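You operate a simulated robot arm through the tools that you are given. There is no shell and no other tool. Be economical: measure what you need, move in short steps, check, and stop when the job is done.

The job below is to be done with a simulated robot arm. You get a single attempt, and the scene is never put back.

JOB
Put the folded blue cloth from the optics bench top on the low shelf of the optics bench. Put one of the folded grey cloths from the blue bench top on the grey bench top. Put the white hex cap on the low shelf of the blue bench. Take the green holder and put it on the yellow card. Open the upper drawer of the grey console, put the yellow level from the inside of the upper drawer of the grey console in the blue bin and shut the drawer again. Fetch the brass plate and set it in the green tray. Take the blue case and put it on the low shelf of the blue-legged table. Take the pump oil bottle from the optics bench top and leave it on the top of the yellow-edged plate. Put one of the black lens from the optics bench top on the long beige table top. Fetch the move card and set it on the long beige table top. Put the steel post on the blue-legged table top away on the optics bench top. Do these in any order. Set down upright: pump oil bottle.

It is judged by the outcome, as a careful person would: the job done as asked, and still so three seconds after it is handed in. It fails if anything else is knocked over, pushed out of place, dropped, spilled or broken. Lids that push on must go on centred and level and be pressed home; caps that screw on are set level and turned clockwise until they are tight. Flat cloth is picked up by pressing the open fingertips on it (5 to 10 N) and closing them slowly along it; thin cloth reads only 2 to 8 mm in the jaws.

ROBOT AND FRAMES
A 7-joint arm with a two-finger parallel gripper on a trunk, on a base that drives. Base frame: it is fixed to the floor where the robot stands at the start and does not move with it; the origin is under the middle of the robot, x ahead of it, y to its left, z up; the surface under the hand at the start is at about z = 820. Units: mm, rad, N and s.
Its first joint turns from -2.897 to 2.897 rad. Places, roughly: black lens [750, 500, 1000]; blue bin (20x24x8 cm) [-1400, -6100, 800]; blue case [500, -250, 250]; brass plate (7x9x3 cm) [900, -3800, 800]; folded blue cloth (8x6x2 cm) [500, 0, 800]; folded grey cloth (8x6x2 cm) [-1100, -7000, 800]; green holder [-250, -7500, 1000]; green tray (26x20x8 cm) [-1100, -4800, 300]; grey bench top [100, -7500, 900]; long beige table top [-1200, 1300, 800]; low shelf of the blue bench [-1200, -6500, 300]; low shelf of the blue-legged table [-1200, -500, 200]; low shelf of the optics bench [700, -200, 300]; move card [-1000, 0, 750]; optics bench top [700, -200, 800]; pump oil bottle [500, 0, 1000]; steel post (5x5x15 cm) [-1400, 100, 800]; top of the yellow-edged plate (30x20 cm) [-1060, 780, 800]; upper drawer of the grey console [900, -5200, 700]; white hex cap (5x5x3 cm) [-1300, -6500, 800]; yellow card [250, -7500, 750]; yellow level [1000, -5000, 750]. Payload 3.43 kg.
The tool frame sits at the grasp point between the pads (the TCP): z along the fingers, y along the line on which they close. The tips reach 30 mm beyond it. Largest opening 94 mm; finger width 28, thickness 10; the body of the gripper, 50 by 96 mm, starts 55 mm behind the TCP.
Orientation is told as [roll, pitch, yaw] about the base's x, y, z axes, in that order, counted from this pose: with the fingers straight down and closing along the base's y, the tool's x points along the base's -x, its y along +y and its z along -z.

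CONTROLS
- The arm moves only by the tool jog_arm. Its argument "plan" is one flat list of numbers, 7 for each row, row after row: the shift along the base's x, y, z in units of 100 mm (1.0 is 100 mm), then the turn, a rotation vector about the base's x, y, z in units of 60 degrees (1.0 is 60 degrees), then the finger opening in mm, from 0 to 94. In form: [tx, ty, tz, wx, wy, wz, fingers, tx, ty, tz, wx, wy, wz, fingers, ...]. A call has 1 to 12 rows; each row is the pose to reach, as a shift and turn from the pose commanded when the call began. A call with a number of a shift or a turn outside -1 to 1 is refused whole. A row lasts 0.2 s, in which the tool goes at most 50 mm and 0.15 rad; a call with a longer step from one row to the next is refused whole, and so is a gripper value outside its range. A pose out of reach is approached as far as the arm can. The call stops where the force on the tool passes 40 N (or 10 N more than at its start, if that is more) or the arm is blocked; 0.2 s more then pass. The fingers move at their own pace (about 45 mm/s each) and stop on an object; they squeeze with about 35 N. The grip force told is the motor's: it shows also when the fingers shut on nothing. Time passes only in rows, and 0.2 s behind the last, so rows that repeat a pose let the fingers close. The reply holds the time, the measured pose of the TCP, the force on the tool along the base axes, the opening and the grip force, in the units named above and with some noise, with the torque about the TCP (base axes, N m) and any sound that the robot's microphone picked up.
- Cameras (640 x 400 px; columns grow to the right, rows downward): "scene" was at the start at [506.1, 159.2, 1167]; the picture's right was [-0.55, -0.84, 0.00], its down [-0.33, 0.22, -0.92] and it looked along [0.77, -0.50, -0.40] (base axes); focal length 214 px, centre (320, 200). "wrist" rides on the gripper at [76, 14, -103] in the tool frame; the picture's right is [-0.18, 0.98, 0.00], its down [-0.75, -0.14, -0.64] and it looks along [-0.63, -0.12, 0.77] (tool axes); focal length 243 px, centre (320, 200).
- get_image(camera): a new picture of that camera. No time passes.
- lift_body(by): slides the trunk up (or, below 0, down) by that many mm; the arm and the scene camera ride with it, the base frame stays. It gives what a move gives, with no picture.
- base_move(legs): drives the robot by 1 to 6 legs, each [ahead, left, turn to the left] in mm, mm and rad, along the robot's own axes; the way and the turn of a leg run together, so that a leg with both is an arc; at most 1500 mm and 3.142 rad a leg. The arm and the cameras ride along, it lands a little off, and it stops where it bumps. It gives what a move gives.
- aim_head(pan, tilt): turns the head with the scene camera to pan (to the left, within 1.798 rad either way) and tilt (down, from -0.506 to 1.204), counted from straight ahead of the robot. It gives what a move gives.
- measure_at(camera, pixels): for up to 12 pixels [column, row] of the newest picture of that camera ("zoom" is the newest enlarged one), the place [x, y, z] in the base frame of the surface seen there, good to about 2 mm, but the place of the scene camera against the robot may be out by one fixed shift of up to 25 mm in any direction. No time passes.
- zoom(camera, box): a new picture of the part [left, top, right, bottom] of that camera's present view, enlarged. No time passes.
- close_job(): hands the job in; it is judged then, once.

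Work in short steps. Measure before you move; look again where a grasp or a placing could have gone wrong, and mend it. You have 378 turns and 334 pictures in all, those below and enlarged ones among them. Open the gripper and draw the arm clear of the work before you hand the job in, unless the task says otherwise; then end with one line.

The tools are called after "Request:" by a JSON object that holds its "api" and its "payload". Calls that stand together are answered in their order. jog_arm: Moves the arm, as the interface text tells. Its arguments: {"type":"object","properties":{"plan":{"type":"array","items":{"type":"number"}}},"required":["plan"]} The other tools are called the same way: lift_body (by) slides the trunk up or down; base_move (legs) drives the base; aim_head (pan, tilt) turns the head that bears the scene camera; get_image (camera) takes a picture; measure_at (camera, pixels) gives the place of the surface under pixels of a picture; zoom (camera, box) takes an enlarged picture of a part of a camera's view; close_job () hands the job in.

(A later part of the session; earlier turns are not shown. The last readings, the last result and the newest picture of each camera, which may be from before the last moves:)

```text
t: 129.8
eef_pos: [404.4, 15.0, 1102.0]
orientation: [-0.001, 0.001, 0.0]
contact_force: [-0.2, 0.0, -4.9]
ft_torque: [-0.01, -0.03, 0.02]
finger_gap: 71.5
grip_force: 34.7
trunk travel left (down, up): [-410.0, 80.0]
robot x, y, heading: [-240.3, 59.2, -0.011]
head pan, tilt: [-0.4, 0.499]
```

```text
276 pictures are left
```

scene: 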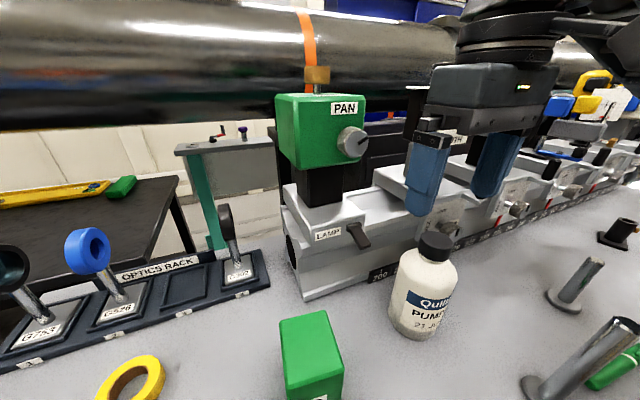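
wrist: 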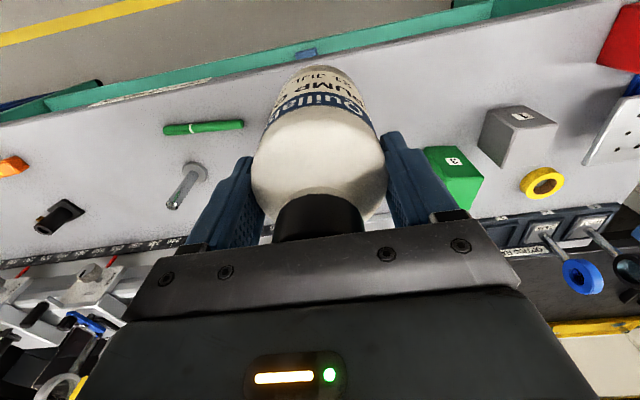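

Now turn around and strafe to the plate (centre ≈(-1040,786)).

Request:
{"api": "base_move", "payload": {"legs": [[0, 0, 1.5708], [0, 0, 1.5808], [0, -683, 0]]}}

Request:
{"api": "aim_head", "payload": {"pan": 0.0, "tilt": 0.7}}

Request:
{"api": "get_image", "payload": {"camera": "scene"}}

Request:
{"api": "get_image", "payload": {"camera": "wrist"}}

```text
t: 141.2
eef_pos: [-891.6, 769.5, 1100.7]
orientation: [0.001, 0.0, -3.127]
contact_force: [0.1, -0.4, -4.1]
ft_torque: [0.03, 0.0, 0.01]
finger_gap: 71.5
grip_force: 34.9
trunk travel left (down, up): [-410.0, 80.0]
robot x, y, heading: [-244.0, 741.9, -3.132]
head pan, tilt: [-0.4, 0.499]
```

```text
t: 142.1
eef_pos: [-890.6, 769.5, 1101.6]
orientation: [-0.001, 0.0, -3.126]
contact_force: [0.4, -0.2, -4.1]
ft_torque: [0.01, -0.01, -0.01]
finger_gap: 71.3
grip_force: 35.8
trunk travel left (down, up): [-410.0, 80.0]
robot x, y, heading: [-245.8, 739.4, -3.136]
head pan, tilt: [0.0, 0.7]
```

```text
275 pictures are left
```

scene: 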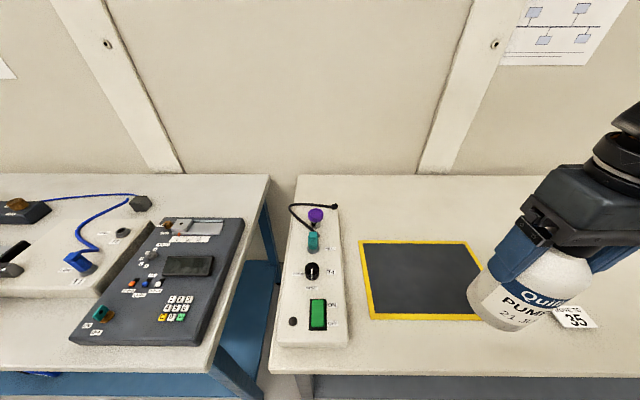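

```text
274 pictures are left
```

wrist: 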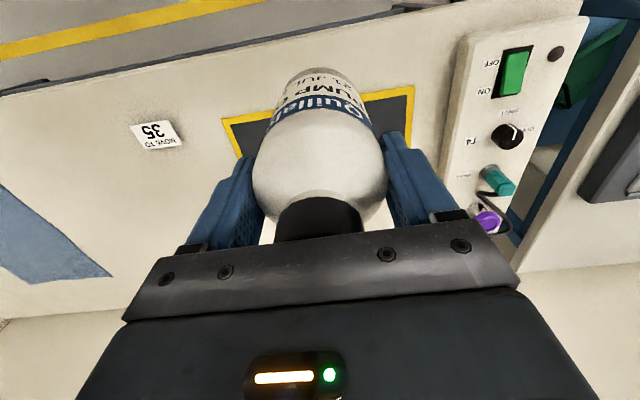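

Request:
{"api": "measure_at", "payload": {"camera": "wrist", "pixels": [[224, 121], [414, 87], [240, 155], [408, 140]]}}

Request:
{"api": "base_move", "payload": {"legs": [[145, -15, 0]]}}

Request:
{"api": "lift_body", "payload": {"by": -170}}

Request:
{"api": "get_image", "payload": {"camera": "wrist"}}

```text
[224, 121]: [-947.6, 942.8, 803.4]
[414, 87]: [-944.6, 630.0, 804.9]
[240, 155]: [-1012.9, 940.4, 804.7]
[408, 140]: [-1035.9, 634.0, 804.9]
```

```text
t: 143.5
eef_pos: [-1034.9, 782.0, 1101.4]
orientation: [0.0, -0.001, -3.126]
contact_force: [0.2, 0.5, -4.2]
ft_torque: [0.05, -0.02, 0.0]
finger_gap: 71.2
grip_force: 35.0
trunk travel left (down, up): [-410.0, 80.0]
robot x, y, heading: [-388.3, 753.5, -3.139]
head pan, tilt: [0.0, 0.7]
```

```text
t: 145.4
eef_pos: [-1034.0, 782.6, 932.0]
orientation: [0.001, 0.001, -3.128]
contact_force: [0.2, -0.4, -5.2]
ft_torque: [0.01, 0.01, -0.02]
finger_gap: 71.4
grip_force: 35.3
trunk travel left (down, up): [-240.0, 250.0]
robot x, y, heading: [-387.7, 752.3, -3.143]
head pan, tilt: [0.0, 0.7]
```

```text
273 pictures are left
```

wrist: 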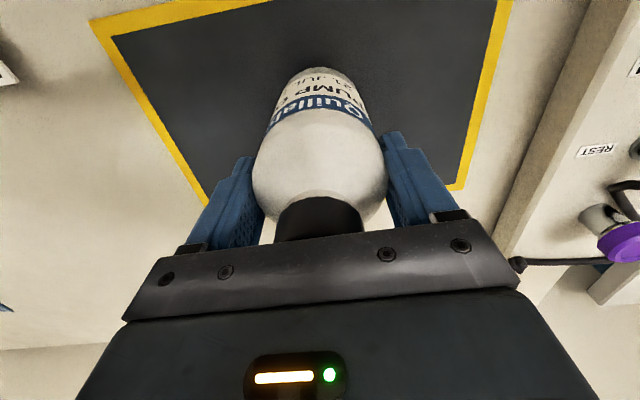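

Well over the plate. Lower ~15 mm to contact.

Request:
{"api": "jog_arm", "payload": {"plan": [0, 0, -0.08, 0, 0, 0, 20, 0, 0, -0.12, 0, 0, 0, 20, 0, 0, -0.14, 0, 0, 0, 20, 0, 0, -0.15, 0, 0, 0, 20]}}

```text
t: 146.4
eef_pos: [-1034.7, 781.4, 916.4]
orientation: [0.0, -0.001, -3.128]
contact_force: [-0.3, 0.4, -4.8]
ft_torque: [-0.02, -0.01, 0.02]
finger_gap: 71.8
grip_force: 35.0
trunk travel left (down, up): [-240.0, 250.0]
robot x, y, heading: [-391.4, 751.7, -3.136]
head pan, tilt: [0.0, 0.7]
```

Request:
{"api": "jog_arm", "payload": {"plan": [0, 0, -0.01, 0, 0, 0, 20, 0, 0, -0.02, 0, 0, 0, 20]}}

```text
t: 147.0
eef_pos: [-1035.1, 783.3, 916.3]
orientation: [0.002, -0.003, -3.128]
contact_force: [-1.3, -3.5, 17.4]
ft_torque: [-0.17, -0.64, -0.04]
finger_gap: 71.3
grip_force: 34.6
trunk travel left (down, up): [-240.0, 250.0]
robot x, y, heading: [-391.2, 750.5, -3.133]
head pan, tilt: [0.0, 0.7]
```

Contact. Release and go up using the trunk.

Request:
{"api": "jog_arm", "payload": {"plan": [0, 0, 0.01, 0, 0, 0, 20, 0, 0, 0.01, 0, 0, 0, 80, 0, 0, 0.01, 0, 0, 0, 94, 0, 0, 0.01, 0, 0, 0, 94, 0, 0, 0.3, 0, 0, 0, 94]}}

Request:
{"api": "lift_body", "payload": {"by": 130}}

Request:
{"api": "get_image", "payload": {"camera": "wrist"}}

```text
t: 148.2
eef_pos: [-1036.0, 781.9, 944.6]
orientation: [0.0, -0.002, -3.128]
contact_force: [0.6, -0.4, -0.1]
ft_torque: [0.0, 0.02, 0.0]
finger_gap: 93.7
grip_force: 0.0
trunk travel left (down, up): [-240.0, 250.0]
robot x, y, heading: [-390.3, 752.3, -3.138]
head pan, tilt: [0.0, 0.7]
```

```text
t: 149.8
eef_pos: [-1036.1, 781.7, 1074.3]
orientation: [0.0, -0.001, -3.125]
contact_force: [-0.7, 0.9, 0.5]
ft_torque: [0.01, -0.03, 0.0]
finger_gap: 93.9
grip_force: 0.1
trunk travel left (down, up): [-370.0, 120.0]
robot x, y, heading: [-389.8, 750.3, -3.132]
head pan, tilt: [0.0, 0.7]
```

```text
272 pictures are left
```

wrist: 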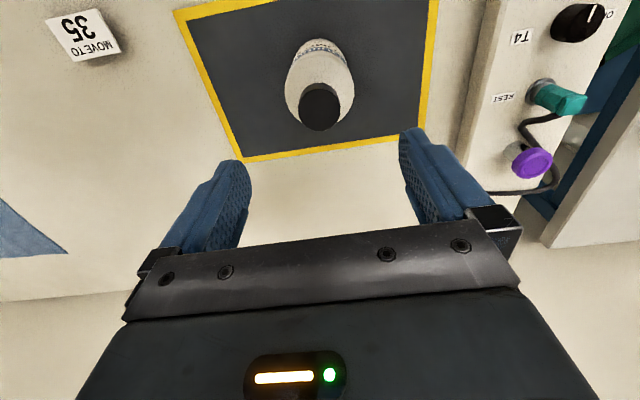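

Bottle stands on the plate. Now the lens: back off, turn around, and view the optics rack from y≈450.

Request:
{"api": "base_move", "payload": {"legs": [[-150, 0, 0], [0, 0, -1.5708], [0, 0, -1.5708], [0, -270, 0]]}}

Request:
{"api": "get_image", "payload": {"camera": "scene"}}

```text
t: 160.2
eef_pos: [417.3, 480.7, 1074.9]
orientation: [-0.001, 0.0, 0.051]
contact_force: [0.8, 0.2, -0.2]
ft_torque: [0.03, -0.05, 0.03]
finger_gap: 94.1
grip_force: 0.2
trunk travel left (down, up): [-370.0, 120.0]
robot x, y, heading: [-230.7, 484.5, 0.04]
head pan, tilt: [0.0, 0.7]
```

```text
271 pictures are left
```

scene: 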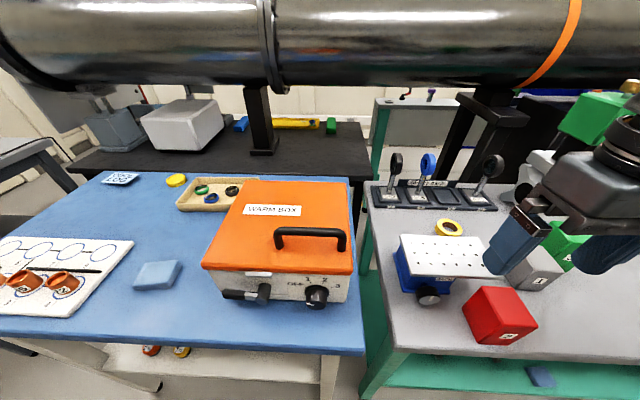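

Lenses at (396,165), (428,165, blue), (492,168). Zoom on the rack.

Request:
{"api": "zoom", "payload": {"camera": "scene", "box": [360, 130, 540, 250]}}

```text
3.33 times, centred on (450, 190) of scene
```

zoom: 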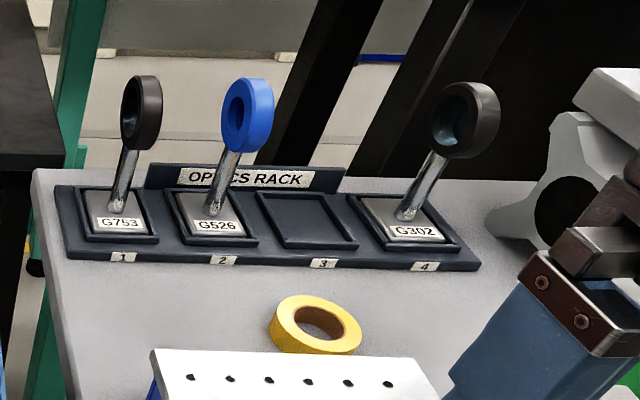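

Request:
{"api": "measure_at", "payload": {"camera": "zoom", "pixels": [[465, 85], [440, 150], [492, 120], [425, 185], [405, 215], [415, 240], [145, 80], [130, 150], [150, 110], [125, 185], [120, 235], [330, 325]]}}

```text
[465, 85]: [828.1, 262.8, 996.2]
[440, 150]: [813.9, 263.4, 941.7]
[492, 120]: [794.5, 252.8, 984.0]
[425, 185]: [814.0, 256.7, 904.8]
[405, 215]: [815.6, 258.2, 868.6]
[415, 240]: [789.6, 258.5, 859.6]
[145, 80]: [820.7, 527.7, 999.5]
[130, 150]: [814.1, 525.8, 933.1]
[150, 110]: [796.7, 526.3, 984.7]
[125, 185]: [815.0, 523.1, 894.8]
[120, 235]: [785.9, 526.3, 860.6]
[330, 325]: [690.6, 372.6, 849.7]
```

Left black lens G753: disc at (815,526), thin along y, top z≈980 true. I straighten heading and drive toward it, then extend the arm.

Request:
{"api": "base_move", "payload": {"legs": [[0, 0, -0.042], [215, 46, 0]]}}

Request:
{"api": "jog_arm", "payload": {"plan": [0.45, 0, 0, 0, 0, 0, 60, 0.9, 0, 0, 0, 0, 0, 60]}}

Request:
{"api": "get_image", "payload": {"camera": "wrist"}}

Request:
{"api": "get_image", "payload": {"camera": "scene"}}

```text
t: 162.3
eef_pos: [635.5, 498.5, 1074.0]
orientation: [0.0, -0.003, 0.008]
contact_force: [0.2, -0.1, -0.9]
ft_torque: [0.01, 0.01, 0.01]
finger_gap: 94.2
grip_force: 0.1
trunk travel left (down, up): [-370.0, 120.0]
robot x, y, heading: [-11.0, 531.3, 0.001]
head pan, tilt: [0.0, 0.7]
```

```text
t: 162.9
eef_pos: [728.6, 499.6, 1072.5]
orientation: [-0.001, -0.002, 0.008]
contact_force: [-0.3, 0.3, 0.3]
ft_torque: [0.0, -0.01, 0.01]
finger_gap: 60.1
grip_force: 0.1
trunk travel left (down, up): [-370.0, 120.0]
robot x, y, heading: [-10.1, 531.4, 0.003]
head pan, tilt: [0.0, 0.7]
```

```text
269 pictures are left
```

wrist: 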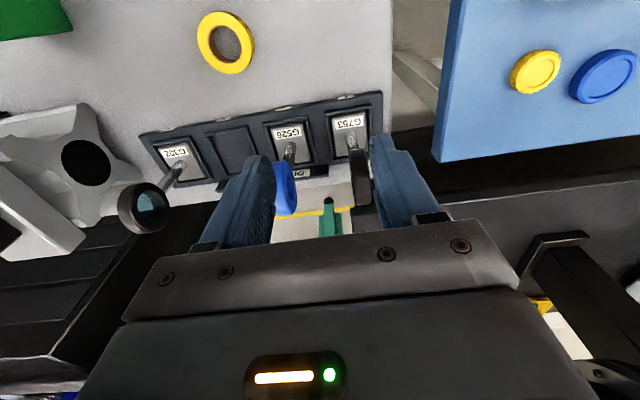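

```text
268 pictures are left
```

scene: 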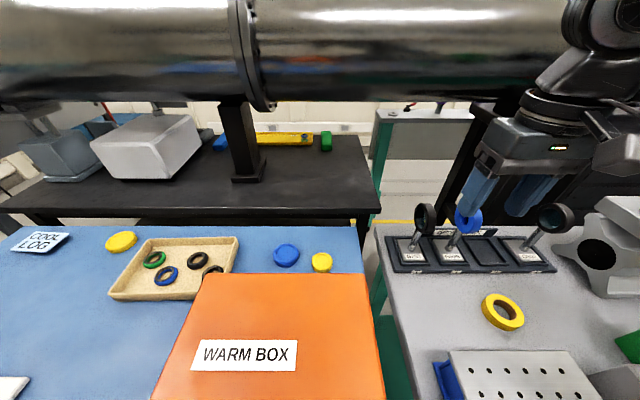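

Request:
{"api": "measure_at", "payload": {"camera": "wrist", "pixels": [[360, 160], [361, 180], [363, 200], [368, 185], [352, 185], [352, 140], [348, 122], [283, 180]]}}

```text
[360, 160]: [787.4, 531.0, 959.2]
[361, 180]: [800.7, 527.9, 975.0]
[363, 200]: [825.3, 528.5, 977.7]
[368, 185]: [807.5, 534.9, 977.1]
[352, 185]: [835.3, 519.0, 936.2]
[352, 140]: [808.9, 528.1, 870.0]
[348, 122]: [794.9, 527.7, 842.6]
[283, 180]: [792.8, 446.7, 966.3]
```

Disc centre ≈(812,528). Move over it, then descend to z≈955 and close.

Request:
{"api": "jog_arm", "payload": {"plan": [0.4, 0.14, 0, 0, 0, -0.007, 54, 0.83, 0.285, 0, 0, 0, -0.007, 54, 0.83, 0.285, -0.4, 0, 0, -0.007, 54]}}

Request:
{"api": "get_image", "payload": {"camera": "wrist"}}

```text
t: 163.7
eef_pos: [813.8, 528.8, 1034.1]
orientation: [0.001, -0.001, 0.0]
contact_force: [-0.2, -0.4, -1.1]
ft_torque: [0.01, -0.02, -0.01]
finger_gap: 54.3
grip_force: 0.1
trunk travel left (down, up): [-370.0, 120.0]
robot x, y, heading: [-9.2, 536.5, 0.003]
head pan, tilt: [0.0, 0.7]
```

```text
267 pictures are left
```

wrist: 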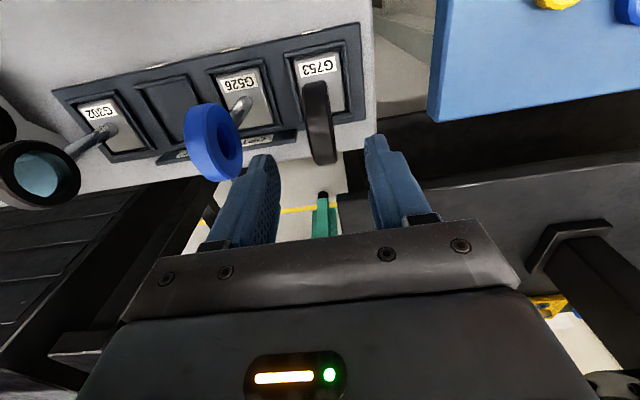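

Centered (disc at (320,125)). Descend 78 mm and close.

Request:
{"api": "jog_arm", "payload": {"plan": [0, 0, -0.4, 0, 0, 0, 54, 0, 0, -0.79, 0, 0, 0, 54, 0, 0, -0.79, 0, 0, 0, 30, 0, 0, -0.79, 0, 0, 0, 10, 0, 0, -0.79, 0, 0, 0, 0, 0, 0, -0.79, 0, 0, 0, 0]}}

Request:
{"api": "jog_arm", "payload": {"plan": [0, 0, 0.1, 0, 0, 0, 0, 0, 0, 0.2, 0, 0, 0, 0, 0, 0, 0.5, 0, 0, 0, 0, 0, 0, 0.9, 0, 0, 0, 0]}}

Request:
{"api": "lift_body", "payload": {"by": 110}}

Request:
{"api": "get_image", "payload": {"camera": "wrist"}}

```text
t: 165.1
eef_pos: [812.2, 527.0, 954.5]
orientation: [0.002, -0.001, 0.0]
contact_force: [-0.7, -0.8, -0.2]
ft_torque: [0.0, 0.01, -0.01]
finger_gap: 21.8
grip_force: 35.0
trunk travel left (down, up): [-370.0, 120.0]
robot x, y, heading: [-8.2, 535.0, -0.003]
head pan, tilt: [0.0, 0.7]
```

```text
t: 166.1
eef_pos: [809.3, 526.0, 1044.5]
orientation: [-0.002, 0.002, 0.0]
contact_force: [-0.4, 0.0, -2.3]
ft_torque: [0.02, 0.03, 0.0]
finger_gap: 22.1
grip_force: 35.2
trunk travel left (down, up): [-370.0, 120.0]
robot x, y, heading: [-8.9, 532.4, -0.001]
head pan, tilt: [0.0, 0.7]
```

```text
t: 167.5
eef_pos: [809.2, 526.6, 1153.9]
orientation: [-0.001, -0.001, 0.0]
contact_force: [-0.7, 0.7, -2.6]
ft_torque: [0.01, -0.01, 0.02]
finger_gap: 22.0
grip_force: 35.4
trunk travel left (down, up): [-480.0, 10.0]
robot x, y, heading: [-10.2, 533.3, 0.003]
head pan, tilt: [0.0, 0.7]
```

```text
266 pictures are left
```

wrist: 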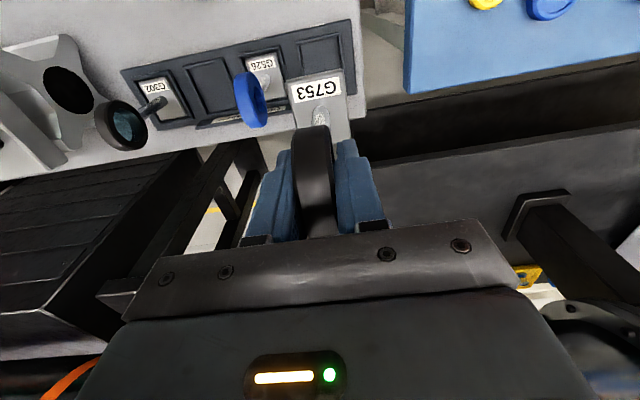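

Lens G753 held. Back to mid-aisle, retract the arm, turn left and strafe toward y≈1190 at the beige table.

Request:
{"api": "base_move", "payload": {"legs": [[-230, 0, 0]]}}

Request:
{"api": "jog_arm", "payload": {"plan": [-0.45, 0, 0, 0, 0, 0, 0, -0.9, 0, 0, 0, 0, 0, 0]}}

Request:
{"api": "jog_arm", "payload": {"plan": [-0.4, 0, 0, 0, 0, 0, 0, -0.8, 0, 0, 0, 0, 0, 0]}}

Request:
{"api": "base_move", "payload": {"legs": [[0, 0, 1.5708], [0, 0, 1.5708], [0, -655, 0]]}}

Request:
{"api": "get_image", "payload": {"camera": "scene"}}

Request:
{"api": "get_image", "payload": {"camera": "wrist"}}

```text
t: 169.2
eef_pos: [583.0, 527.1, 1153.9]
orientation: [-0.001, 0.001, 0.002]
contact_force: [-0.7, 0.5, -2.5]
ft_torque: [0.0, 0.04, 0.0]
finger_gap: 22.1
grip_force: 35.3
trunk travel left (down, up): [-480.0, 10.0]
robot x, y, heading: [-234.9, 533.7, -0.002]
head pan, tilt: [0.0, 0.7]
```

```text
t: 169.8
eef_pos: [493.2, 525.0, 1153.1]
orientation: [0.0, 0.001, 0.002]
contact_force: [0.9, 0.3, -3.5]
ft_torque: [0.0, -0.01, -0.01]
finger_gap: 22.0
grip_force: 34.7
trunk travel left (down, up): [-480.0, 10.0]
robot x, y, heading: [-238.0, 539.3, 0.003]
head pan, tilt: [0.0, 0.7]
```

```text
t: 170.4
eef_pos: [413.7, 526.5, 1153.9]
orientation: [0.0, 0.0, 0.0]
contact_force: [-0.2, 0.1, -2.1]
ft_torque: [0.0, 0.03, 0.02]
finger_gap: 21.8
grip_force: 35.2
trunk travel left (down, up): [-480.0, 10.0]
robot x, y, heading: [-237.2, 534.9, 0.008]
head pan, tilt: [0.0, 0.7]
```

```text
t: 181.6
eef_pos: [-873.3, 1211.3, 1153.4]
orientation: [0.0, 0.0, 3.128]
contact_force: [0.2, 0.1, -2.8]
ft_torque: [-0.05, -0.02, -0.02]
finger_gap: 21.9
grip_force: 34.7
trunk travel left (down, up): [-480.0, 10.0]
robot x, y, heading: [-220.8, 1193.3, 3.131]
head pan, tilt: [0.0, 0.7]
```

```text
265 pictures are left
```

scene: 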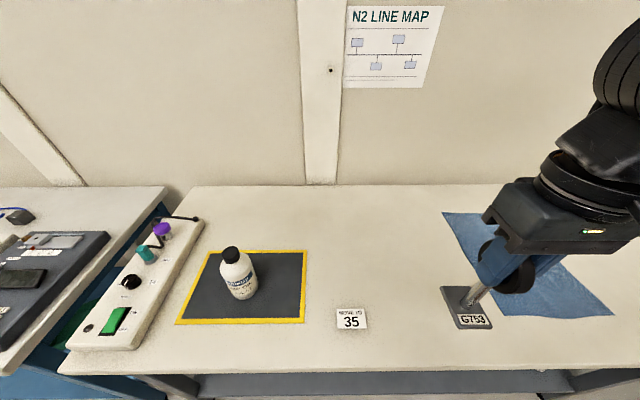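

```text
264 pictures are left
```

wrist: 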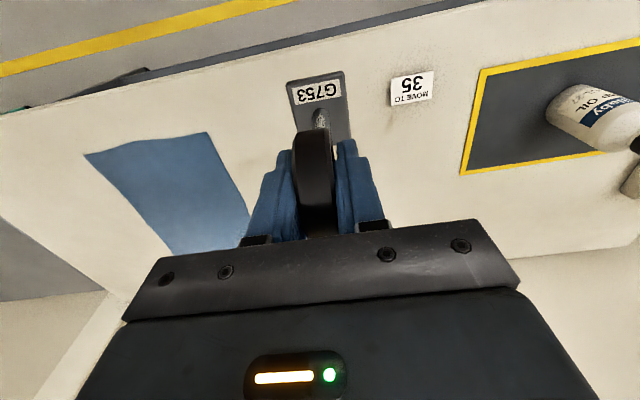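

A blue mat lies on the table; I measure it to keep the lens clear.

Request:
{"api": "measure_at", "payload": {"camera": "wrist", "pixels": [[207, 134], [248, 215], [86, 155], [410, 88], [170, 60]]}}

Request:
{"api": "base_move", "payload": {"legs": [[70, 15, 0]]}}

Request:
{"api": "lift_body", "payload": {"by": -200}}

Request:
{"api": "get_image", "payload": {"camera": "wrist"}}

```text
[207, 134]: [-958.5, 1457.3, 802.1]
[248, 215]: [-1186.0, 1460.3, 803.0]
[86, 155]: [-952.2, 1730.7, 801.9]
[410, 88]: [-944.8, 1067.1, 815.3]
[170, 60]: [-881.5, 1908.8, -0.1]
```

```text
t: 182.6
eef_pos: [-941.4, 1196.8, 1153.1]
orientation: [0.0, -0.003, 3.129]
contact_force: [0.1, 0.5, -3.2]
ft_torque: [-0.04, 0.0, 0.02]
finger_gap: 22.2
grip_force: 35.1
trunk travel left (down, up): [-480.0, 10.0]
robot x, y, heading: [-294.8, 1181.9, 3.131]
head pan, tilt: [0.0, 0.7]
```

```text
t: 184.8
eef_pos: [-941.6, 1197.6, 953.1]
orientation: [0.0, 0.0, 3.129]
contact_force: [0.5, 0.8, -3.0]
ft_torque: [0.0, 0.02, 0.01]
finger_gap: 22.1
grip_force: 34.7
trunk travel left (down, up): [-280.0, 210.0]
robot x, y, heading: [-289.1, 1181.8, 3.125]
head pan, tilt: [0.0, 0.7]
```

```text
263 pictures are left
```

wrist: 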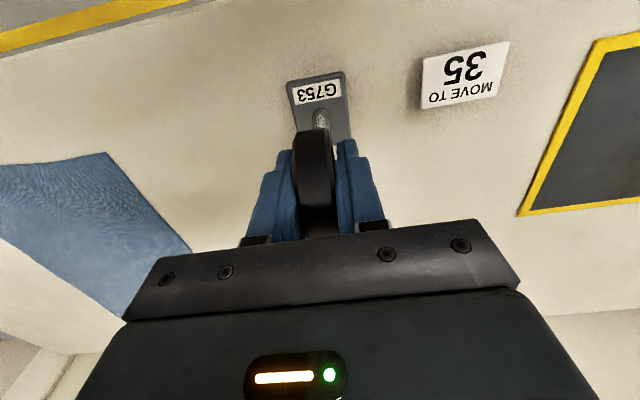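

Clear of card and mat. Lower in small steps to contact.

Request:
{"api": "jog_arm", "payload": {"plan": [0, 0, -0.1, 0, 0, 0, 0, 0, 0, -0.15, 0, 0, 0, 0, 0, 0, -0.19, 0, 0, 0, 0, 0, 0, -0.22, 0, 0, 0, 0]}}

Request:
{"api": "get_image", "payload": {"camera": "wrist"}}

Request:
{"api": "measure_at", "payload": {"camera": "wrist", "pixels": [[318, 90], [290, 85], [280, 60]]}}

```text
t: 185.8
eef_pos: [-942.3, 1195.7, 930.8]
orientation: [-0.002, 0.0, 3.129]
contact_force: [-0.5, 0.7, -3.2]
ft_torque: [0.0, 0.0, -0.02]
finger_gap: 21.8
grip_force: 34.9
trunk travel left (down, up): [-280.0, 210.0]
robot x, y, heading: [-291.1, 1176.7, 3.133]
head pan, tilt: [0.0, 0.7]
```

```text
262 pictures are left
```

wrist: 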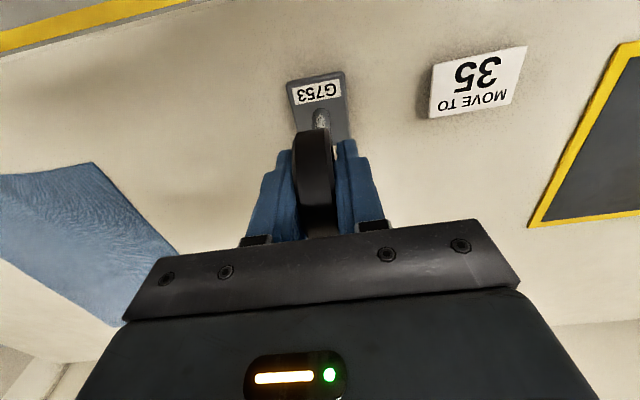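

```text
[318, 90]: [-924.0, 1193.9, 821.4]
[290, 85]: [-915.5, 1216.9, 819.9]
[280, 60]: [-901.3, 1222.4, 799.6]
```

Request:
{"api": "jog_arm", "payload": {"plan": [0, 0, -0.02, 0, 0, 0, 0, 0, 0, -0.04, 0, 0, 0, 0, 0, 0, -0.06, 0, 0, 0, 0, 0, 0, -0.075, 0, 0, 0, 0, 0, 0, -0.09, 0, 0, 0, 0, 0, 0, -0.105, 0, 0, 0, 0, 0, 0, -0.12, 0, 0, 0, 0]}}

```text
t: 187.4
eef_pos: [-941.6, 1197.0, 921.7]
orientation: [0.0, -0.006, 3.129]
contact_force: [3.5, -5.0, 37.7]
ft_torque: [0.03, -0.18, -0.02]
finger_gap: 22.0
grip_force: 35.1
trunk travel left (down, up): [-280.0, 210.0]
robot x, y, heading: [-294.0, 1180.9, 3.136]
head pan, tilt: [0.0, 0.7]
```

Contact. I ease off, release, rise.

Request:
{"api": "jog_arm", "payload": {"plan": [0, 0, 0.02, 0, 0, 0, 0, 0, 0, 0.025, 0, 0, 0, 30, 0, 0, 0.025, 0, 0, 0, 50, 0, 0, 0.025, 0, 0, 0, 54, 0, 0, 0.4, 0, 0, 0, 54, 0, 0, 0.8, 0, 0, 0, 54]}}

Request:
{"api": "get_image", "payload": {"camera": "wrist"}}

```text
t: 188.8
eef_pos: [-942.0, 1196.1, 1002.3]
orientation: [0.0, 0.001, 3.131]
contact_force: [0.4, -1.0, 0.2]
ft_torque: [-0.01, 0.02, 0.0]
finger_gap: 53.8
grip_force: 0.0
trunk travel left (down, up): [-280.0, 210.0]
robot x, y, heading: [-289.5, 1182.1, 3.131]
head pan, tilt: [0.0, 0.7]
```

```text
261 pictures are left
```

wrist: 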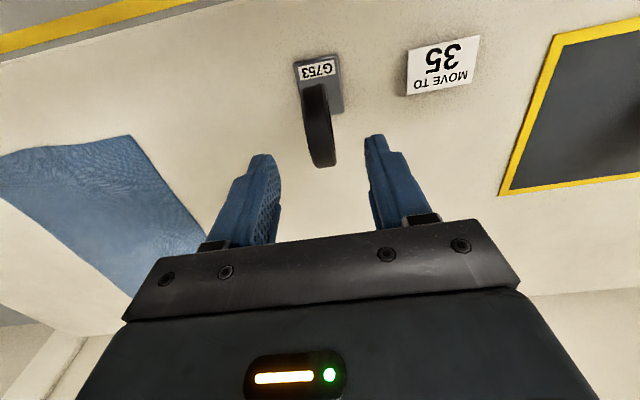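

Lens stands on the beige table. All local moves are done; now head south along the aisle (x≈-240), stopping to check the optics-bench post on the way.

Request:
{"api": "base_move", "payload": {"legs": [[-50, 0, 0], [0, 0, 1.5708], [1200, 0, 0]]}}

Request:
{"api": "aim_head", "payload": {"pan": 1.5, "tilt": 0.6}}

Request:
{"api": "get_image", "payload": {"camera": "scene"}}

Request:
{"api": "aim_head", "payload": {"pan": 0.0, "tilt": 0.25}}

Request:
{"api": "get_image", "payload": {"camera": "scene"}}

```text
t: 199.3
eef_pos: [-233.8, -669.9, 1001.5]
orientation: [-0.002, 0.0, -1.559]
contact_force: [0.1, 0.9, 0.5]
ft_torque: [-0.01, 0.01, -0.01]
finger_gap: 54.2
grip_force: 0.1
trunk travel left (down, up): [-280.0, 210.0]
robot x, y, heading: [-233.7, -18.3, -1.557]
head pan, tilt: [0.0, 0.7]
```

```text
t: 200.9
eef_pos: [-233.6, -669.6, 1002.3]
orientation: [0.0, 0.0, -1.559]
contact_force: [0.4, -0.2, 0.4]
ft_torque: [0.03, -0.02, 0.0]
finger_gap: 54.1
grip_force: 0.1
trunk travel left (down, up): [-280.0, 210.0]
robot x, y, heading: [-233.4, -17.9, -1.562]
head pan, tilt: [1.499, 0.6]
```

```text
260 pictures are left
```

scene: 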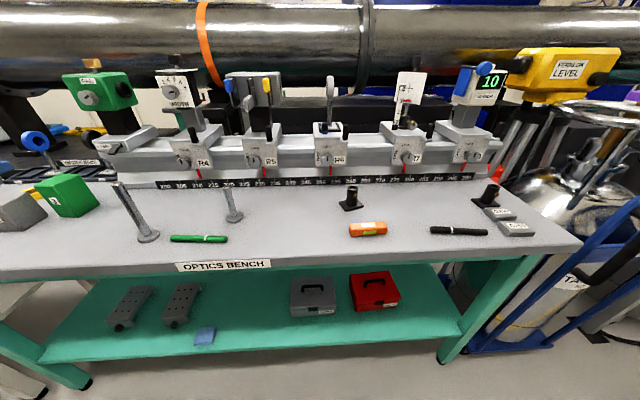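

```text
t: 202.5
eef_pos: [-232.8, -670.5, 1001.9]
orientation: [-0.001, -0.001, -1.559]
contact_force: [-0.5, 0.0, 1.2]
ft_torque: [0.01, 0.0, 0.02]
finger_gap: 53.9
grip_force: 0.0
trunk travel left (down, up): [-280.0, 210.0]
robot x, y, heading: [-232.2, -19.2, -1.56]
head pan, tilt: [0.0, 0.25]
```

```text
259 pictures are left
```

scene: 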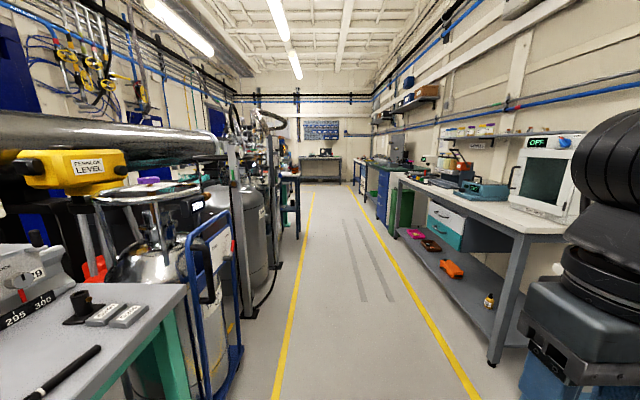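

Everything at the optics bench looks right. I drive south 3.2 m along the aisle.

Request:
{"api": "base_move", "payload": {"legs": [[1500, 0, 0], [1500, 0, 0], [200, 0, 0]]}}

Request:
{"api": "aim_head", "payload": {"pan": 0.8, "tilt": 0.4}}

Request:
{"api": "get_image", "payload": {"camera": "scene"}}

Request:
{"api": "aim_head", "payload": {"pan": -0.6, "tilt": 0.4}}

Request:
{"api": "get_image", "payload": {"camera": "scene"}}

```text
t: 218.0
eef_pos: [-147.0, -3851.5, 1002.7]
orientation: [0.001, 0.0, -1.551]
contact_force: [0.6, -0.4, 0.0]
ft_torque: [0.02, -0.02, -0.03]
finger_gap: 53.7
grip_force: 0.0
trunk travel left (down, up): [-280.0, 210.0]
robot x, y, heading: [-153.7, -3200.7, -1.552]
head pan, tilt: [0.0, 0.25]
```

```text
t: 219.2
eef_pos: [-145.5, -3852.1, 1001.9]
orientation: [0.001, -0.001, -1.549]
contact_force: [-0.2, -0.7, -0.8]
ft_torque: [0.01, 0.0, 0.04]
finger_gap: 54.1
grip_force: 0.1
trunk travel left (down, up): [-280.0, 210.0]
robot x, y, heading: [-147.5, -3203.9, -1.552]
head pan, tilt: [0.799, 0.4]
```

```text
258 pictures are left
```

scene: 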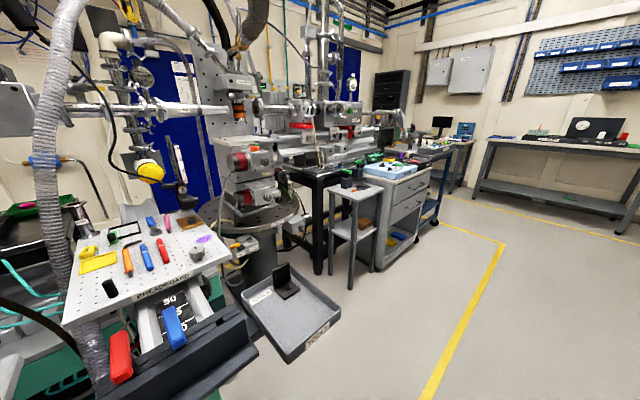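

```text
t: 220.7
eef_pos: [-145.8, -3853.0, 1002.1]
orientation: [0.002, 0.0, -1.55]
contact_force: [0.1, 0.5, 0.8]
ft_torque: [0.03, -0.02, 0.03]
finger_gap: 54.0
grip_force: 0.0
trunk travel left (down, up): [-280.0, 210.0]
robot x, y, heading: [-150.4, -3201.5, -1.555]
head pan, tilt: [-0.6, 0.4]
```

```text
257 pictures are left
```

scene: 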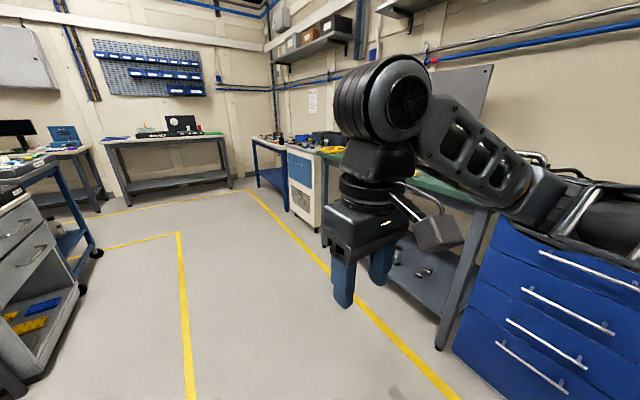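

A white breadboard with tools and a brownish block at (187,220) is likely the brass plate. I aim and zoom.

Request:
{"api": "aim_head", "payload": {"pan": 1.0, "tilt": 0.45}}

Request:
{"api": "zoom", "payload": {"camera": "scene", "box": [100, 150, 420, 350]}}

```text
t: 222.4
eef_pos: [-145.8, -3852.2, 1001.7]
orientation: [0.001, 0.0, -1.55]
contact_force: [-0.5, 0.0, 0.1]
ft_torque: [0.02, -0.01, 0.01]
finger_gap: 54.0
grip_force: 0.1
trunk travel left (down, up): [-280.0, 210.0]
robot x, y, heading: [-153.4, -3197.6, -1.549]
head pan, tilt: [1.0, 0.45]
```

```text
2.00 times, centred on (260, 250) of scene
```

zoom: 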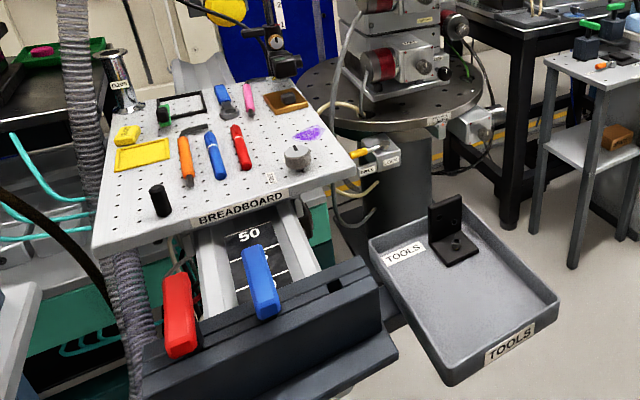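

Request:
{"api": "measure_at", "payload": {"camera": "zoom", "pixels": [[285, 98], [270, 95], [305, 95], [275, 112], [308, 107], [335, 185], [95, 250], [250, 320], [450, 235], [555, 305], [150, 355], [390, 355]]}}

Request:
{"api": "zoom", "payload": {"camera": "scene", "box": [210, 180, 280, 224]}}

```text
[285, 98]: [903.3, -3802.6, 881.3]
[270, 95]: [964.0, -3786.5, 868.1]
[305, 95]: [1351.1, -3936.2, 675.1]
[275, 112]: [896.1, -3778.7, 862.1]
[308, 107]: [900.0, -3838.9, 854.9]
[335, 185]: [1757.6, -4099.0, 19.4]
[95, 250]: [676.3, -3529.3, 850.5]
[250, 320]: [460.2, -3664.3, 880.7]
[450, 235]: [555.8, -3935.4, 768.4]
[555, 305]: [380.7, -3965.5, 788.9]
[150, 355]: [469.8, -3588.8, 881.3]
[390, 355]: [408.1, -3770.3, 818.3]
```

```text
9.09 times, centred on (245, 202) of scene
```

zoom: 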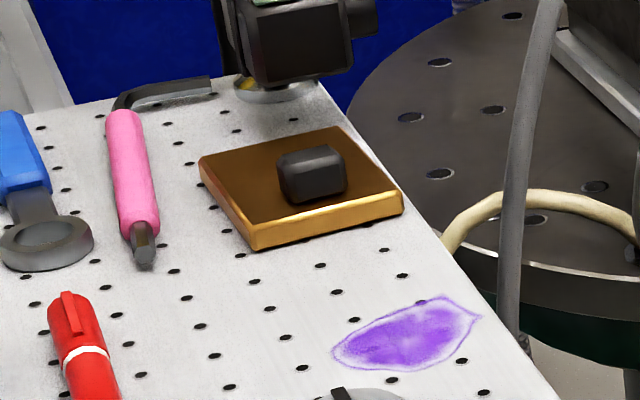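

The brass plate with a black knob sits at ≈(905,-3803), board z≈830. I drive to y≈-3800, turn to face +x.

Request:
{"api": "base_move", "payload": {"legs": [[600, 0, 0], [0, 0, 1.551]]}}

Request:
{"api": "aim_head", "payload": {"pan": 0.0, "tilt": 0.6}}

Request:
{"api": "get_image", "payload": {"camera": "scene"}}

Request:
{"api": "get_image", "payload": {"camera": "wrist"}}

```text
t: 229.5
eef_pos: [511.9, -3821.6, 1001.3]
orientation: [0.001, 0.001, -0.016]
contact_force: [0.1, 0.2, 1.1]
ft_torque: [0.01, 0.01, -0.01]
finger_gap: 53.9
grip_force: 0.1
trunk travel left (down, up): [-280.0, 210.0]
robot x, y, heading: [-139.6, -3803.9, -0.016]
head pan, tilt: [1.0, 0.45]
```

```text
t: 230.8
eef_pos: [511.3, -3821.9, 1002.3]
orientation: [-0.002, 0.0, -0.016]
contact_force: [-0.3, 0.4, -0.3]
ft_torque: [0.01, -0.01, 0.02]
finger_gap: 54.0
grip_force: 0.1
trunk travel left (down, up): [-280.0, 210.0]
robot x, y, heading: [-137.6, -3807.0, -0.011]
head pan, tilt: [0.0, 0.6]
```

```text
254 pictures are left
```

scene: 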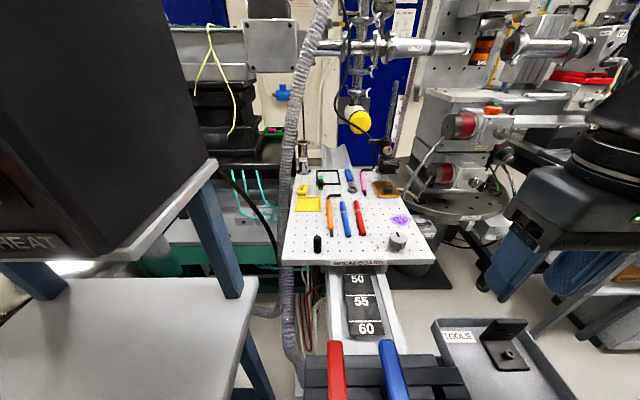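

```text
253 pictures are left
```

wrist: 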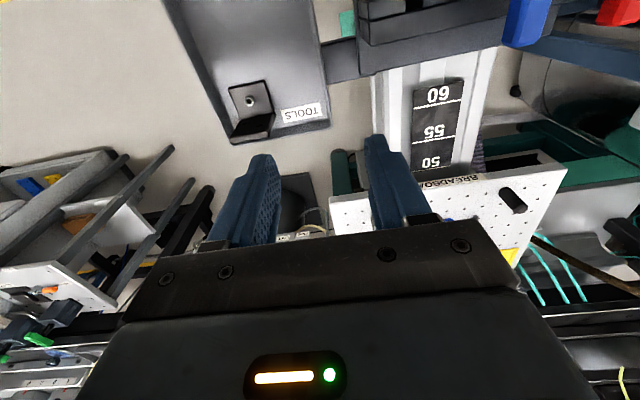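

Request:
{"api": "measure_at", "payload": {"camera": "scene", "pixels": [[256, 282], [210, 395], [236, 296], [335, 345], [440, 325], [470, 395], [390, 385], [385, 187], [397, 240], [384, 152], [280, 330], [325, 310]]}}

Request:
{"api": "zoom", "payload": {"camera": "scene", "box": [280, 110, 440, 270]}}

```text
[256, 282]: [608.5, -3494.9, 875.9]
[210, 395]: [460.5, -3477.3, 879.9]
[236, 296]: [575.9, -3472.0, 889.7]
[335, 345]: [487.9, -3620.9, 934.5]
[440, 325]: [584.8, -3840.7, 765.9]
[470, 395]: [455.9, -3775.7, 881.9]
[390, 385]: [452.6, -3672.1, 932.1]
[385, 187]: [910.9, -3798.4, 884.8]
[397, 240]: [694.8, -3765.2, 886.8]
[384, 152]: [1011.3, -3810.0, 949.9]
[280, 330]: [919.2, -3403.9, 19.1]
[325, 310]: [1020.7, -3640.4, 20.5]
```

```text
2.50 times, centred on (360, 190) of scene
```

zoom: 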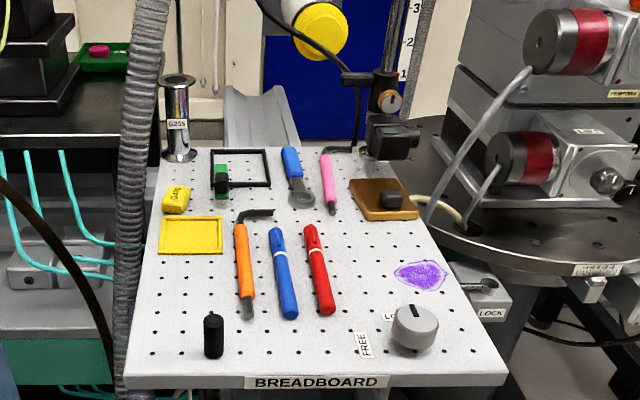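

Request:
{"api": "measure_at", "payload": {"camera": "zoom", "pixels": [[383, 190], [392, 200], [355, 195], [412, 210], [362, 215], [360, 182], [390, 135], [390, 102], [395, 60], [375, 150], [160, 150], [380, 250]]}}

```text
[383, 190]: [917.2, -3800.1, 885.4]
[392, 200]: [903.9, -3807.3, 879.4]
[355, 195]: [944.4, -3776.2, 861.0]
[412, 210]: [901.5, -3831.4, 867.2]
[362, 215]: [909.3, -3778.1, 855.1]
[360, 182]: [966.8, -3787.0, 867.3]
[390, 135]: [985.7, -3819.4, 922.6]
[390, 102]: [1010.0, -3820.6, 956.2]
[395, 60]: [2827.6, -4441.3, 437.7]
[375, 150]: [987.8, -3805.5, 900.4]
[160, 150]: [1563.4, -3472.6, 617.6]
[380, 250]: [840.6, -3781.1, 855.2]
```

Knob at ≈(915,-3805), top z≈866; a camera block stands at x≥985. Drive 120 forward and extend the arm at z≈1000.

Request:
{"api": "base_move", "payload": {"legs": [[125, 18, 0.012]]}}

Request:
{"api": "jog_arm", "payload": {"plan": [0.45, 0, 0, 0, 0, 0, 60, 0.9, 0, 0, 0, 0, 0, 60]}}

Request:
{"api": "jog_arm", "payload": {"plan": [0.45, 0, 0, 0, 0, 0, 60, 0.9, 0, 0, 0, 0, 0, 60]}}

Request:
{"api": "get_image", "payload": {"camera": "wrist"}}

Request:
{"api": "get_image", "payload": {"camera": "scene"}}

```text
t: 232.0
eef_pos: [634.5, -3797.9, 1002.1]
orientation: [0.0, 0.0, -0.003]
contact_force: [0.0, 0.1, -0.2]
ft_torque: [0.01, 0.01, 0.01]
finger_gap: 53.9
grip_force: 0.0
trunk travel left (down, up): [-280.0, 210.0]
robot x, y, heading: [-15.6, -3786.4, -0.005]
head pan, tilt: [0.0, 0.6]
```

```text
t: 232.6
eef_pos: [723.3, -3799.0, 1000.2]
orientation: [0.001, -0.001, -0.005]
contact_force: [-0.3, -0.1, 0.2]
ft_torque: [0.01, 0.0, 0.0]
finger_gap: 59.8
grip_force: 0.0
trunk travel left (down, up): [-280.0, 210.0]
robot x, y, heading: [-14.0, -3784.2, -0.006]
head pan, tilt: [0.0, 0.6]
```

```text
t: 233.2
eef_pos: [815.4, -3796.9, 999.8]
orientation: [0.001, -0.001, -0.005]
contact_force: [0.6, 0.1, 0.2]
ft_torque: [-0.01, -0.03, 0.01]
finger_gap: 60.0
grip_force: 0.1
trunk travel left (down, up): [-280.0, 210.0]
robot x, y, heading: [-17.1, -3789.1, -0.003]
head pan, tilt: [0.0, 0.6]
```

```text
251 pictures are left
```

wrist: 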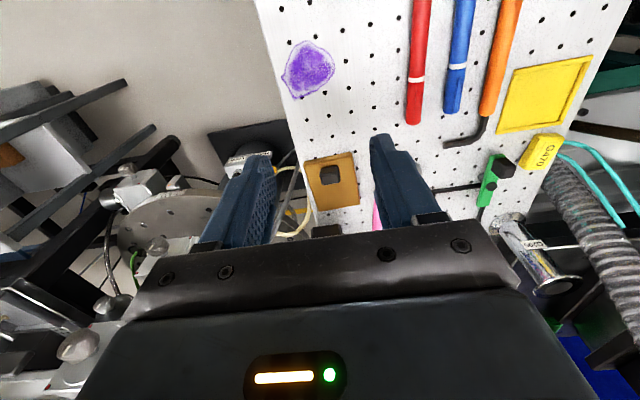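

```text
250 pictures are left
```

scene: 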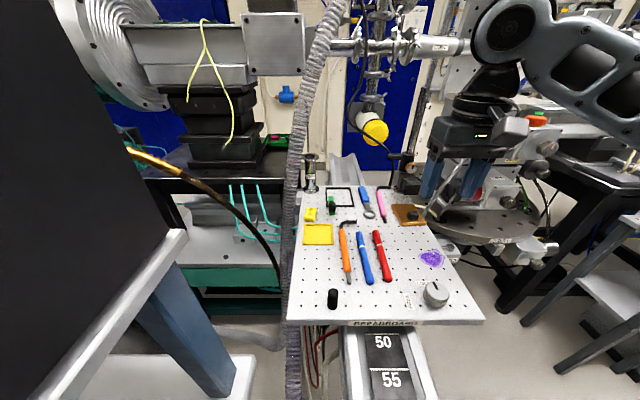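

Knob at (328,175) in the wrist view. Measure plate and knob.

Request:
{"api": "zoom", "payload": {"camera": "wrist", "box": [280, 130, 400, 230]}}

Request:
{"api": "measure_at", "payload": {"camera": "wrist", "pixels": [[328, 177], [321, 170], [335, 168], [338, 183], [320, 184], [306, 160], [352, 153], [358, 203], [317, 209], [325, 232]]}}

```text
4.00 times, centred on (340, 180) of wrist
```

zoom: 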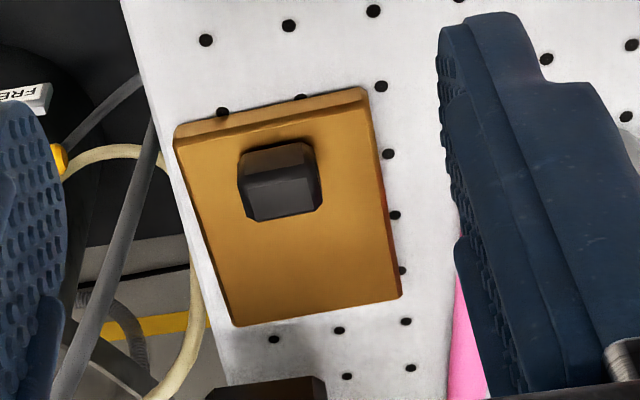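

```text
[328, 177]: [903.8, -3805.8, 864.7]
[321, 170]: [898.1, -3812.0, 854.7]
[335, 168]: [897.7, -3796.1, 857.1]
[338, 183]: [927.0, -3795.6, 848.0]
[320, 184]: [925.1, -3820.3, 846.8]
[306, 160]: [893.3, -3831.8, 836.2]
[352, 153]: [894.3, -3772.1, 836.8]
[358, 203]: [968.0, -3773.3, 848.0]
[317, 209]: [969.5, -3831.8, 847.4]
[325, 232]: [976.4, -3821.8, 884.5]
```

Request:
{"api": "measure_at", "payload": {"camera": "zoom", "pixels": [[165, 190], [130, 160], [100, 155], [195, 300], [125, 230], [150, 60], [205, 330], [380, 100]]}}

```text
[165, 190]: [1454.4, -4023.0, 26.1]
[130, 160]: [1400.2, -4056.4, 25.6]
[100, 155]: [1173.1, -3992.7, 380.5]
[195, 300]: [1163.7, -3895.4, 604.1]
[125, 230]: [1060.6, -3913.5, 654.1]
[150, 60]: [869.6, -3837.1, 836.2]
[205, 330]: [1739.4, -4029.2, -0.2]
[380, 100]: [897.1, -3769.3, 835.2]
```

Hoses are far below; I'll grip the plate's 60 mm sides at centre (932,-3802). Extend 117 mm more and look before descending.

Request:
{"api": "jog_arm", "payload": {"plan": [0.45, -0.03, 0, 0, 0, 0.005, 72, 0.9, -0.05, 0, 0, 0, 0.005, 72]}}

Request:
{"api": "jog_arm", "payload": {"plan": [0.26, 0, 0, 0, 0, 0, 72, 0.26, 0, -0.45, 0, 0, 0, 72]}}

Request:
{"api": "get_image", "payload": {"camera": "wrist"}}

Request:
{"api": "zoom", "payload": {"camera": "scene", "box": [320, 60, 560, 260]}}

```text
t: 233.8
eef_pos: [902.9, -3802.1, 1000.5]
orientation: [-0.001, -0.002, 0.003]
contact_force: [0.3, 0.0, -0.4]
ft_torque: [-0.01, 0.02, 0.0]
finger_gap: 71.9
grip_force: 0.0
trunk travel left (down, up): [-280.0, 210.0]
robot x, y, heading: [-16.4, -3786.7, 0.0]
head pan, tilt: [0.0, 0.6]
```

```text
t: 234.4
eef_pos: [931.4, -3802.2, 956.1]
orientation: [-0.001, -0.002, 0.001]
contact_force: [-0.3, -0.3, 0.2]
ft_torque: [0.05, -0.01, -0.02]
finger_gap: 72.1
grip_force: 0.1
trunk travel left (down, up): [-280.0, 210.0]
robot x, y, heading: [-14.3, -3787.6, -0.002]
head pan, tilt: [0.0, 0.6]
```

```text
248 pictures are left
```

wrist: 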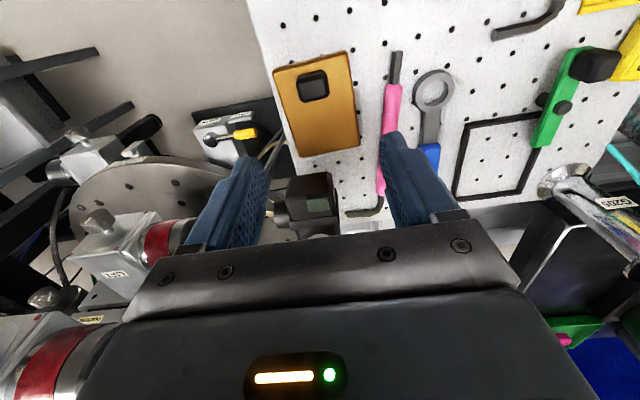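

```text
2.00 times, centred on (440, 160) of scene
```

zoom: 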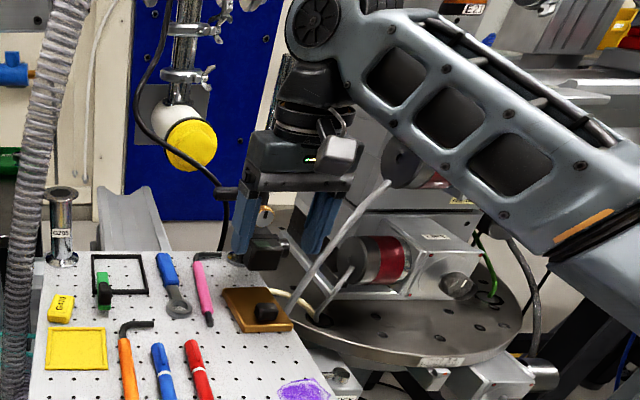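

I check clearance to the hose, the camera block and its holder near the hand.

Request:
{"api": "measure_at", "payload": {"camera": "zoom", "pixels": [[350, 235], [375, 198], [320, 280], [226, 192], [225, 215], [265, 245], [285, 250], [325, 220], [300, 290], [205, 265], [210, 318]]}}

Request:
{"api": "measure_at", "payload": {"camera": "wrist", "pixels": [[310, 190], [335, 180], [285, 210], [383, 180], [398, 120], [381, 105], [275, 75], [348, 55], [359, 145], [298, 155]]}}

```text
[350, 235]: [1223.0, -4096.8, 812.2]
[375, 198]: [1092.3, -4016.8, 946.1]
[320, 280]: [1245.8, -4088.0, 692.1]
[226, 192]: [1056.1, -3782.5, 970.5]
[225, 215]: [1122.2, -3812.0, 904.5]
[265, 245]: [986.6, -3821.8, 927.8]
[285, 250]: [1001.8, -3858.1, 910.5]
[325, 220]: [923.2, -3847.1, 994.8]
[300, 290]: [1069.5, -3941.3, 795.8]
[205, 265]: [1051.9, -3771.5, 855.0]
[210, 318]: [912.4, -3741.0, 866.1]
```

```text
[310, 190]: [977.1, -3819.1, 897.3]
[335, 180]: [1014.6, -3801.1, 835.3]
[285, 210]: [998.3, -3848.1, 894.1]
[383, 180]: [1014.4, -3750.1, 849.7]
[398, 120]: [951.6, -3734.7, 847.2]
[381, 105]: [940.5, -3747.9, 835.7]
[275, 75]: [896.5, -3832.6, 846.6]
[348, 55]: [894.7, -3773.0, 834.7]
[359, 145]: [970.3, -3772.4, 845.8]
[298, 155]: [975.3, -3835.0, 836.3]
```

Clearances: camera front x≈976 vs hand ≤956; pink tool edge y≈-3748 vs finger ≥-3757. Descend to z≈868 and close.

Request:
{"api": "jog_arm", "payload": {"plan": [-0.03, -0.01, -0.45, 0, 0, 0, 72, -0.03, -0.01, -0.8, 0, 0, 0, 72, -0.03, -0.01, -0.885, 0, 0, 0, 72, -0.03, -0.01, -0.885, 0, 0, 0, 50, -0.03, -0.01, -0.885, 0, 0, 0, 30, -0.03, -0.01, -0.885, 0, 0, 0, 0]}}

```text
t: 235.8
eef_pos: [928.6, -3802.0, 867.7]
orientation: [-0.001, 0.001, 0.003]
contact_force: [0.3, 0.3, -0.3]
ft_torque: [0.02, -0.07, 0.04]
finger_gap: 61.6
grip_force: 35.1
trunk travel left (down, up): [-280.0, 210.0]
robot x, y, heading: [-17.0, -3788.3, -0.003]
head pan, tilt: [0.0, 0.6]
```

Gripped at 61.6 mm. Lift and check.

Request:
{"api": "jog_arm", "payload": {"plan": [0, 0, 0.2, 0, 0, 0, 0, 0, 0, 0.6, 0, 0, 0, 0, 0, 0, 1.0, 0, 0, 0, 0]}}

Request:
{"api": "get_image", "payload": {"camera": "wrist"}}

```text
t: 236.6
eef_pos: [928.1, -3803.5, 969.3]
orientation: [0.0, 0.001, 0.004]
contact_force: [0.8, 0.8, -4.4]
ft_torque: [-0.02, 0.03, -0.01]
finger_gap: 61.8
grip_force: 34.7
trunk travel left (down, up): [-280.0, 210.0]
robot x, y, heading: [-15.0, -3787.5, -0.011]
head pan, tilt: [0.0, 0.6]
```

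```text
246 pictures are left
```

wrist: 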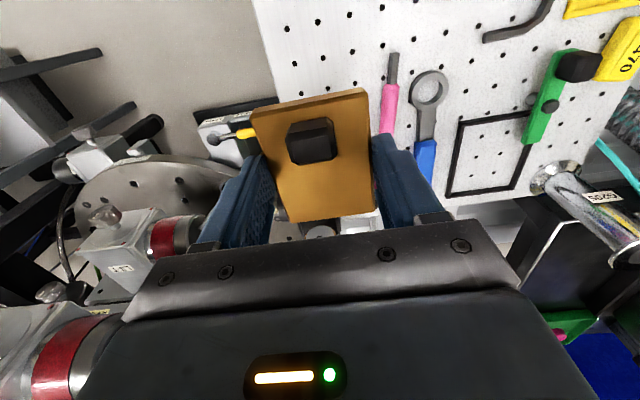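

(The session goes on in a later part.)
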